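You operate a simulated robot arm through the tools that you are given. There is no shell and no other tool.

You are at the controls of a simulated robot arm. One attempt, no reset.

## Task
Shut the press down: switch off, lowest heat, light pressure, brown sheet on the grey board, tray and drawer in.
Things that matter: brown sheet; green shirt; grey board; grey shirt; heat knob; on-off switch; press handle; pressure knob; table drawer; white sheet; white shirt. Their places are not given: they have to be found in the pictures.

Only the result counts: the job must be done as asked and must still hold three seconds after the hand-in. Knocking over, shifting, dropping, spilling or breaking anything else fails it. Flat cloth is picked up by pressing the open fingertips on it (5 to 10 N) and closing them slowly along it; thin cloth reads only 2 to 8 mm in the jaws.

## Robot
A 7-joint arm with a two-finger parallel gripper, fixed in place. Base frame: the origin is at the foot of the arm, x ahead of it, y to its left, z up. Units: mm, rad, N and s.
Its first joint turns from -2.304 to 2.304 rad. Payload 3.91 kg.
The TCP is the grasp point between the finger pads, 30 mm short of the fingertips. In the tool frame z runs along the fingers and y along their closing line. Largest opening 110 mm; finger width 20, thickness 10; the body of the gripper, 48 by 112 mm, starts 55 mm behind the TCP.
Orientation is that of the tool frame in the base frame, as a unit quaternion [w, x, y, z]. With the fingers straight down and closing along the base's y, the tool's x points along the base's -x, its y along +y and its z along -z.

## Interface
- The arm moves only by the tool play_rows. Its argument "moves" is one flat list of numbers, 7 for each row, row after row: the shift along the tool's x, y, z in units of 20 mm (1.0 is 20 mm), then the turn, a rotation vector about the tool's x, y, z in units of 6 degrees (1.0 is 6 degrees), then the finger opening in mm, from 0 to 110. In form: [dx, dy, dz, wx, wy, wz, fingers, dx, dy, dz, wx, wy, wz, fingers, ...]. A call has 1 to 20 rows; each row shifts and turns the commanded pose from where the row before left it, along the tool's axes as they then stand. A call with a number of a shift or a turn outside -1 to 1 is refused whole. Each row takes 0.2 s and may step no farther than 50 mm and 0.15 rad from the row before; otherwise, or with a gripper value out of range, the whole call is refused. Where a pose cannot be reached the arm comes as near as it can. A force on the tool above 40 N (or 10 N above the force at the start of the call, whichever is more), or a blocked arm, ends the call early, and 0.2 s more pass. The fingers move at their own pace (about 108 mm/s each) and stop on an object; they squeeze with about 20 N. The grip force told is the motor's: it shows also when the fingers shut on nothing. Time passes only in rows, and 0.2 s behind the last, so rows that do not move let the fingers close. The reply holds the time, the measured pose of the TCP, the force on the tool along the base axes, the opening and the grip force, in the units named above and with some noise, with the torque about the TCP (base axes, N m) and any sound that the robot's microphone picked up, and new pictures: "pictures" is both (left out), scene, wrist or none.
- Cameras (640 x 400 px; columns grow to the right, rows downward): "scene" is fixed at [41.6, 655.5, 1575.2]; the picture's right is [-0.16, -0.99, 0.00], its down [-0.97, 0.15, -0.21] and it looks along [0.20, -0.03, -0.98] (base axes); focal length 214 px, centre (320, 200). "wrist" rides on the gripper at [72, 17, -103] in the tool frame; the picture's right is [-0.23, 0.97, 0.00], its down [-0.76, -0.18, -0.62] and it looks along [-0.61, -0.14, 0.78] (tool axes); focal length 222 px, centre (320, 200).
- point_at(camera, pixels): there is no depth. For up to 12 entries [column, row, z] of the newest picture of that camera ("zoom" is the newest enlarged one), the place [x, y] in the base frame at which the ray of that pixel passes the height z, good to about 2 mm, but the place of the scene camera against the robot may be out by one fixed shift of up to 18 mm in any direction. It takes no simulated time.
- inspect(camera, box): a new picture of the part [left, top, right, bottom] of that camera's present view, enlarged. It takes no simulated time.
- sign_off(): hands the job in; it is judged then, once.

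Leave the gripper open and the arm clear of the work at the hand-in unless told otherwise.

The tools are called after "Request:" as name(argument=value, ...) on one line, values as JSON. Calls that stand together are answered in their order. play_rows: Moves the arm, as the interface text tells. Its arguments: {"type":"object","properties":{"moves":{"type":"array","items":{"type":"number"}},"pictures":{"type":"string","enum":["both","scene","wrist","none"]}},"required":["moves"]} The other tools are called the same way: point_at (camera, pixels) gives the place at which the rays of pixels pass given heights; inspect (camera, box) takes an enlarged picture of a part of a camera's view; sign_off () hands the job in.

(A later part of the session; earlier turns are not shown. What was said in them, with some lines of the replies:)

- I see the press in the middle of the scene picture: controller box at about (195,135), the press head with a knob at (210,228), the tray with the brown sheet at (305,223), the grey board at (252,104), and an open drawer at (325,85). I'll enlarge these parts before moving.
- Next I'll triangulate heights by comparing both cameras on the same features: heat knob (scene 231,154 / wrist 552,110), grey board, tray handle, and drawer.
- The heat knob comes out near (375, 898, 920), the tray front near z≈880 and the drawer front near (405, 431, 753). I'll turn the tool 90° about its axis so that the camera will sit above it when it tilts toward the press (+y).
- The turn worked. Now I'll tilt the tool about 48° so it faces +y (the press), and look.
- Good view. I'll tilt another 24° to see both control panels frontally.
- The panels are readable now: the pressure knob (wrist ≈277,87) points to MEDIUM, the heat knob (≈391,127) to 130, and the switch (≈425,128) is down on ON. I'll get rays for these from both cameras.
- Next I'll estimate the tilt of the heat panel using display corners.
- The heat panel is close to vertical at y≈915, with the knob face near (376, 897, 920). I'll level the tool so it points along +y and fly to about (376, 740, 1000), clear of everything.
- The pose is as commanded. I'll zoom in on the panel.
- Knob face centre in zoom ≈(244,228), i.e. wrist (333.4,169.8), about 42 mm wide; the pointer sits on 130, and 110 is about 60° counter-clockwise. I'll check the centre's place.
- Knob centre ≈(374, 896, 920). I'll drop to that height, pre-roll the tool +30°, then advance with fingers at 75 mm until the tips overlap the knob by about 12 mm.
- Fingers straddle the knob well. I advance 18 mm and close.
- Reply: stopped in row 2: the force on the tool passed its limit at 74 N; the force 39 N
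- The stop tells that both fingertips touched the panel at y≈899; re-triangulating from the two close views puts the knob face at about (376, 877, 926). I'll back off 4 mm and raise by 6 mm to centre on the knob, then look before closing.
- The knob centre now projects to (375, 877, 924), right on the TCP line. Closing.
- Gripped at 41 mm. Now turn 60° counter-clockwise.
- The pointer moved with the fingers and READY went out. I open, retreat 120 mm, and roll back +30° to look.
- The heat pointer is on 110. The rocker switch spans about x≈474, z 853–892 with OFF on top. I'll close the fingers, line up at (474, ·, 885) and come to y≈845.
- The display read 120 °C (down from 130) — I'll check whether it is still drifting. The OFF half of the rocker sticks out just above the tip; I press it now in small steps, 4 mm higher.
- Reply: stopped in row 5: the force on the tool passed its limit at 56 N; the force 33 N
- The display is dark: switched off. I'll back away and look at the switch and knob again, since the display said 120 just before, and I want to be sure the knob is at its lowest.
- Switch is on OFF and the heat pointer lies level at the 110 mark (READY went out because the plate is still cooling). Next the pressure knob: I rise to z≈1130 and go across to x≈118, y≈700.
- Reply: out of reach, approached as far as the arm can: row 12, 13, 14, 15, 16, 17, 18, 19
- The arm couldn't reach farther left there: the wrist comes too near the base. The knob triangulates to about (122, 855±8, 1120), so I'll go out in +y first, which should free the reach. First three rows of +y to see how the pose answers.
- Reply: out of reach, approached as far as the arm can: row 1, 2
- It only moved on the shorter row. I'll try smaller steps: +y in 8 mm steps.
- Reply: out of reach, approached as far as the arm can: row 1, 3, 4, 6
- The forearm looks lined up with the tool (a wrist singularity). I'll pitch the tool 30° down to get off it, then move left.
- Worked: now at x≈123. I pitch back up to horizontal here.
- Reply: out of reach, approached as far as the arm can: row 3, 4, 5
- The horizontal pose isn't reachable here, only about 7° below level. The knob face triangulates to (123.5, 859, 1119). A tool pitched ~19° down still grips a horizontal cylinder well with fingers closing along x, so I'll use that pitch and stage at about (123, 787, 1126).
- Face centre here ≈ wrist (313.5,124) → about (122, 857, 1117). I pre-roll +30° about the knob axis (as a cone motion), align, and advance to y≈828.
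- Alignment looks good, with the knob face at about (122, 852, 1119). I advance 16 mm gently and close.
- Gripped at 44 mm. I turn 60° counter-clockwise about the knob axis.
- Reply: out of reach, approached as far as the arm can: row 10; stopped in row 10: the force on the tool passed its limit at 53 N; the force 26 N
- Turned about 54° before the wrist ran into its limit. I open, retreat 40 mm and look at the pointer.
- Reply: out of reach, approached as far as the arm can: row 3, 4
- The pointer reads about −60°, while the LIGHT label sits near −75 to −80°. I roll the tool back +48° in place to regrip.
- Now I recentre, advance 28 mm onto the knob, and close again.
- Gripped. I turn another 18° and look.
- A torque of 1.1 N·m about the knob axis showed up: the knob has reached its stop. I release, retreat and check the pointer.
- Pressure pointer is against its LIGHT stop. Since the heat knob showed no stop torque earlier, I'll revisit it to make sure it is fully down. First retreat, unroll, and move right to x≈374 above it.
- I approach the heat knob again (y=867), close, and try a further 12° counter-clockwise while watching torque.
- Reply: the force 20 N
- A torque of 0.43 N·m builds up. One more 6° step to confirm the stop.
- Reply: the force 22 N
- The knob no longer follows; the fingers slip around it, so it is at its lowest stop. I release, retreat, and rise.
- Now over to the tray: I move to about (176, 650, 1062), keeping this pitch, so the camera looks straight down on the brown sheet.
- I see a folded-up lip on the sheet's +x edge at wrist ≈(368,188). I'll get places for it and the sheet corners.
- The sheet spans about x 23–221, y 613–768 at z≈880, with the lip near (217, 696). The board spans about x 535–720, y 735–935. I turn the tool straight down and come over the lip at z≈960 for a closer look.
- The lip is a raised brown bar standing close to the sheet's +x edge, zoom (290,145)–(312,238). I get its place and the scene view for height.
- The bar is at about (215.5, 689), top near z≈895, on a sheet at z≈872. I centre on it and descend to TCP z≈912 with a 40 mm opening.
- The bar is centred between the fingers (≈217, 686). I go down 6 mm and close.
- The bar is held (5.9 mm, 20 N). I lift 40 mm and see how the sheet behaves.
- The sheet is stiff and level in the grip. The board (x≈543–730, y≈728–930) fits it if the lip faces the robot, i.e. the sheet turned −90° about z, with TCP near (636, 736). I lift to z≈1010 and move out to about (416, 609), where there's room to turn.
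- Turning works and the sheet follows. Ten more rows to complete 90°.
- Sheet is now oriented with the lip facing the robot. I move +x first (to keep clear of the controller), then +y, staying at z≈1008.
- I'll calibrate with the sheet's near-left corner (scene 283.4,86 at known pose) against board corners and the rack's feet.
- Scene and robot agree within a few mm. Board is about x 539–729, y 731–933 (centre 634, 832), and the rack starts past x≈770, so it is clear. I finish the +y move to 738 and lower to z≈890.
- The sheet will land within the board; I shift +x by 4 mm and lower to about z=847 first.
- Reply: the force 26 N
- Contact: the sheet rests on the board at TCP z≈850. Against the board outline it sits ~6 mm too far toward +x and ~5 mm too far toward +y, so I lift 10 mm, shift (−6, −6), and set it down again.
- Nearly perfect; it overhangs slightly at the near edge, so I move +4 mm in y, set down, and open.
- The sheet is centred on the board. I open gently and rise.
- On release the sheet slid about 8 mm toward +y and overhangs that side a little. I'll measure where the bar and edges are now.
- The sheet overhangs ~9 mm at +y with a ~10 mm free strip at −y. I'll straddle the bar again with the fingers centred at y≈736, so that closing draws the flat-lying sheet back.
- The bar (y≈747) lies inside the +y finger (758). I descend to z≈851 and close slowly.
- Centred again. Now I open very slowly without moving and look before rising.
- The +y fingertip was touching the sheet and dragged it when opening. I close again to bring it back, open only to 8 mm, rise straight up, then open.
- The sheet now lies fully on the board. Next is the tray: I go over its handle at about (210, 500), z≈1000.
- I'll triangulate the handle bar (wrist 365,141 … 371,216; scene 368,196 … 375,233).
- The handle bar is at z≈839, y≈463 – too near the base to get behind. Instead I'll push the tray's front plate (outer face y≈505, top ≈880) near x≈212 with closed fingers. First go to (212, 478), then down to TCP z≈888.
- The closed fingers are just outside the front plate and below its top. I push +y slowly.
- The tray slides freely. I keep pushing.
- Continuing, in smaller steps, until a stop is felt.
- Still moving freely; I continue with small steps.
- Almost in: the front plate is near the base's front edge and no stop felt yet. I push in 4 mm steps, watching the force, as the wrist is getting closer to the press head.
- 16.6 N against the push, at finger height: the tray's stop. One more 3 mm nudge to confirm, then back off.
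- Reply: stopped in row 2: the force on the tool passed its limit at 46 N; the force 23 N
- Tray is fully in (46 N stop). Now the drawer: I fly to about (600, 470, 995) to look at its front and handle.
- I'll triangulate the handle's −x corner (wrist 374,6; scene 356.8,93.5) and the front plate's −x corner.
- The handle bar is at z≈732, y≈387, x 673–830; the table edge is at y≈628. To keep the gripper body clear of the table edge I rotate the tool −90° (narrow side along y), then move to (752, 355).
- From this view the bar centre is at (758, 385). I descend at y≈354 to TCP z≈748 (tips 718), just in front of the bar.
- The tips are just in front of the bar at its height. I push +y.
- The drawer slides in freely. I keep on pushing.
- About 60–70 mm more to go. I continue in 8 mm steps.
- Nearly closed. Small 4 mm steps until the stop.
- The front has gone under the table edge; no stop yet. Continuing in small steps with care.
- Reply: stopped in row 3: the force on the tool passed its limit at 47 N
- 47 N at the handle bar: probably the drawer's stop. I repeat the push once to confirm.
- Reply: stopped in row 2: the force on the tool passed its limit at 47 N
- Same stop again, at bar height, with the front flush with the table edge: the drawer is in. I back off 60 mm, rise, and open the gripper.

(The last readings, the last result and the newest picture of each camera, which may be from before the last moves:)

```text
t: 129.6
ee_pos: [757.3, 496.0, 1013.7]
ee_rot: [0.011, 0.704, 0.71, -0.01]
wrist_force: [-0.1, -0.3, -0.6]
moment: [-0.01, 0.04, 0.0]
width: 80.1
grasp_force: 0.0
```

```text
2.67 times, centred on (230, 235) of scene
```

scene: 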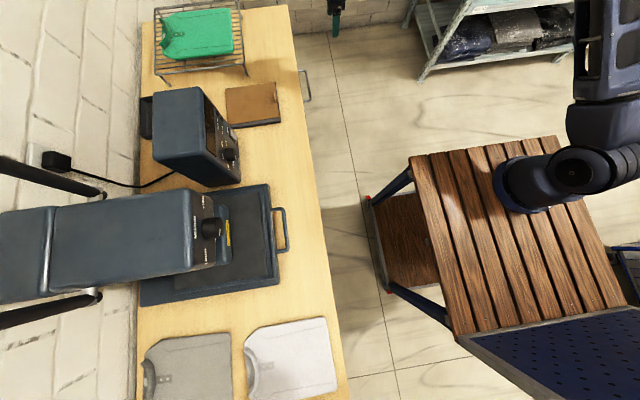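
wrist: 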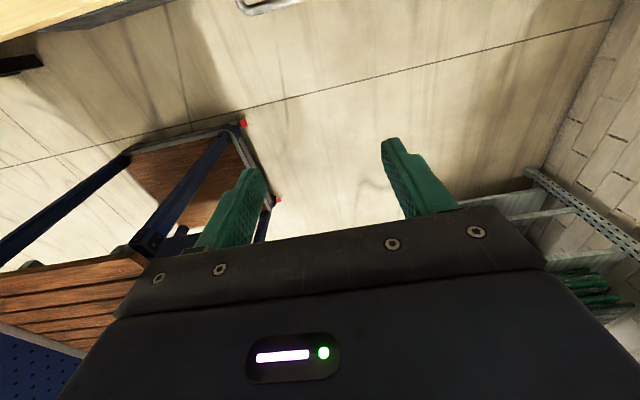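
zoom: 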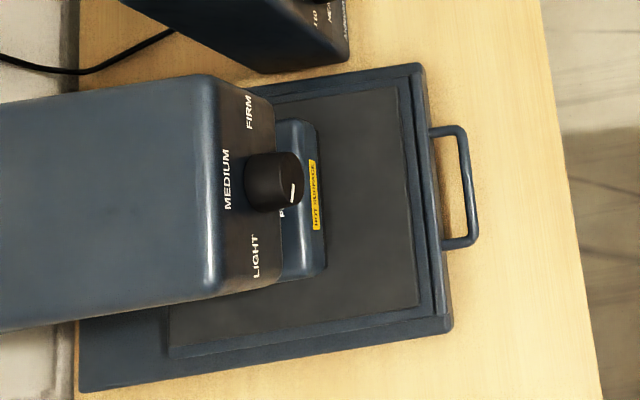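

Everything looks right. I check the handle's final place to be sure the drawer did not come back out, and view the controller and the pressure knob once more.

Request:
point_at(camera="scene", pixels=[[309.5, 99, 732], [306, 70, 732], [299.5, 72, 732]])

Request:
inspect(camera="scene", box=[285, 55, 325, 115])

Request:
inspect(camera="scene", box=[205, 110, 250, 180])

```text
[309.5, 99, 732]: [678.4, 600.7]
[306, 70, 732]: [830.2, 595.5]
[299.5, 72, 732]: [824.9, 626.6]
```

```text
6.67 times, centred on (305, 85) of scene
```

zoom: 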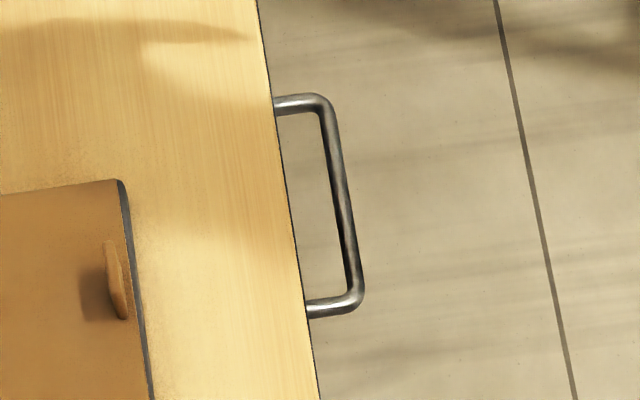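

```text
5.71 times, centred on (228, 145) of scene
```

zoom: 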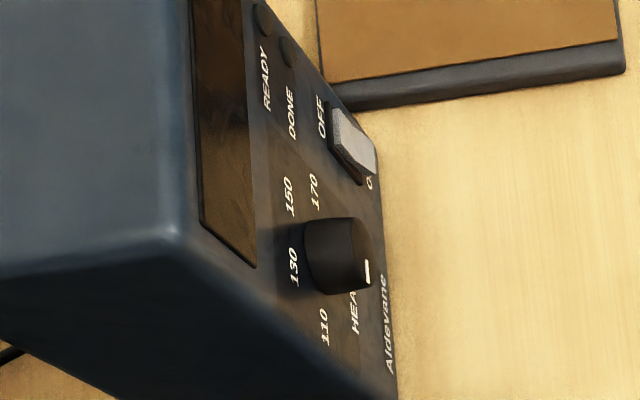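

The handle bar sits at y≈597, matching the pushed-in position. The display is dark and the switch is on OFF. Heat is at 110, pressure is against the LIGHT stop, the sheet is on the board, and the tray and drawer are in. The gripper is open and the arm is clear, so I hand in.

Request:
sign_off()

```text
The job is handed in.
```

The press is shut down and the job is handed in. My last pictures showed everything as asked, but the result of the judging isn't known to me.

- **Switch:** it is on OFF and the controller display is dark.
- **Heat:** the knob points to 110, the lowest mark. It would not turn any further.
- **Pressure:** the knob is turned all the way to its stop at the LIGHT end.
- **Brown sheet:** it lies flat on the grey board, inside the board's edges. It slid a little on the first release, so I recentred it.
- **Tray and drawer:** both are pushed in until they hit their stops.

I did not touch the shirts or the press handle, and I never clearly identified the white sheet. The gripper is open and the arm is clear of the work.
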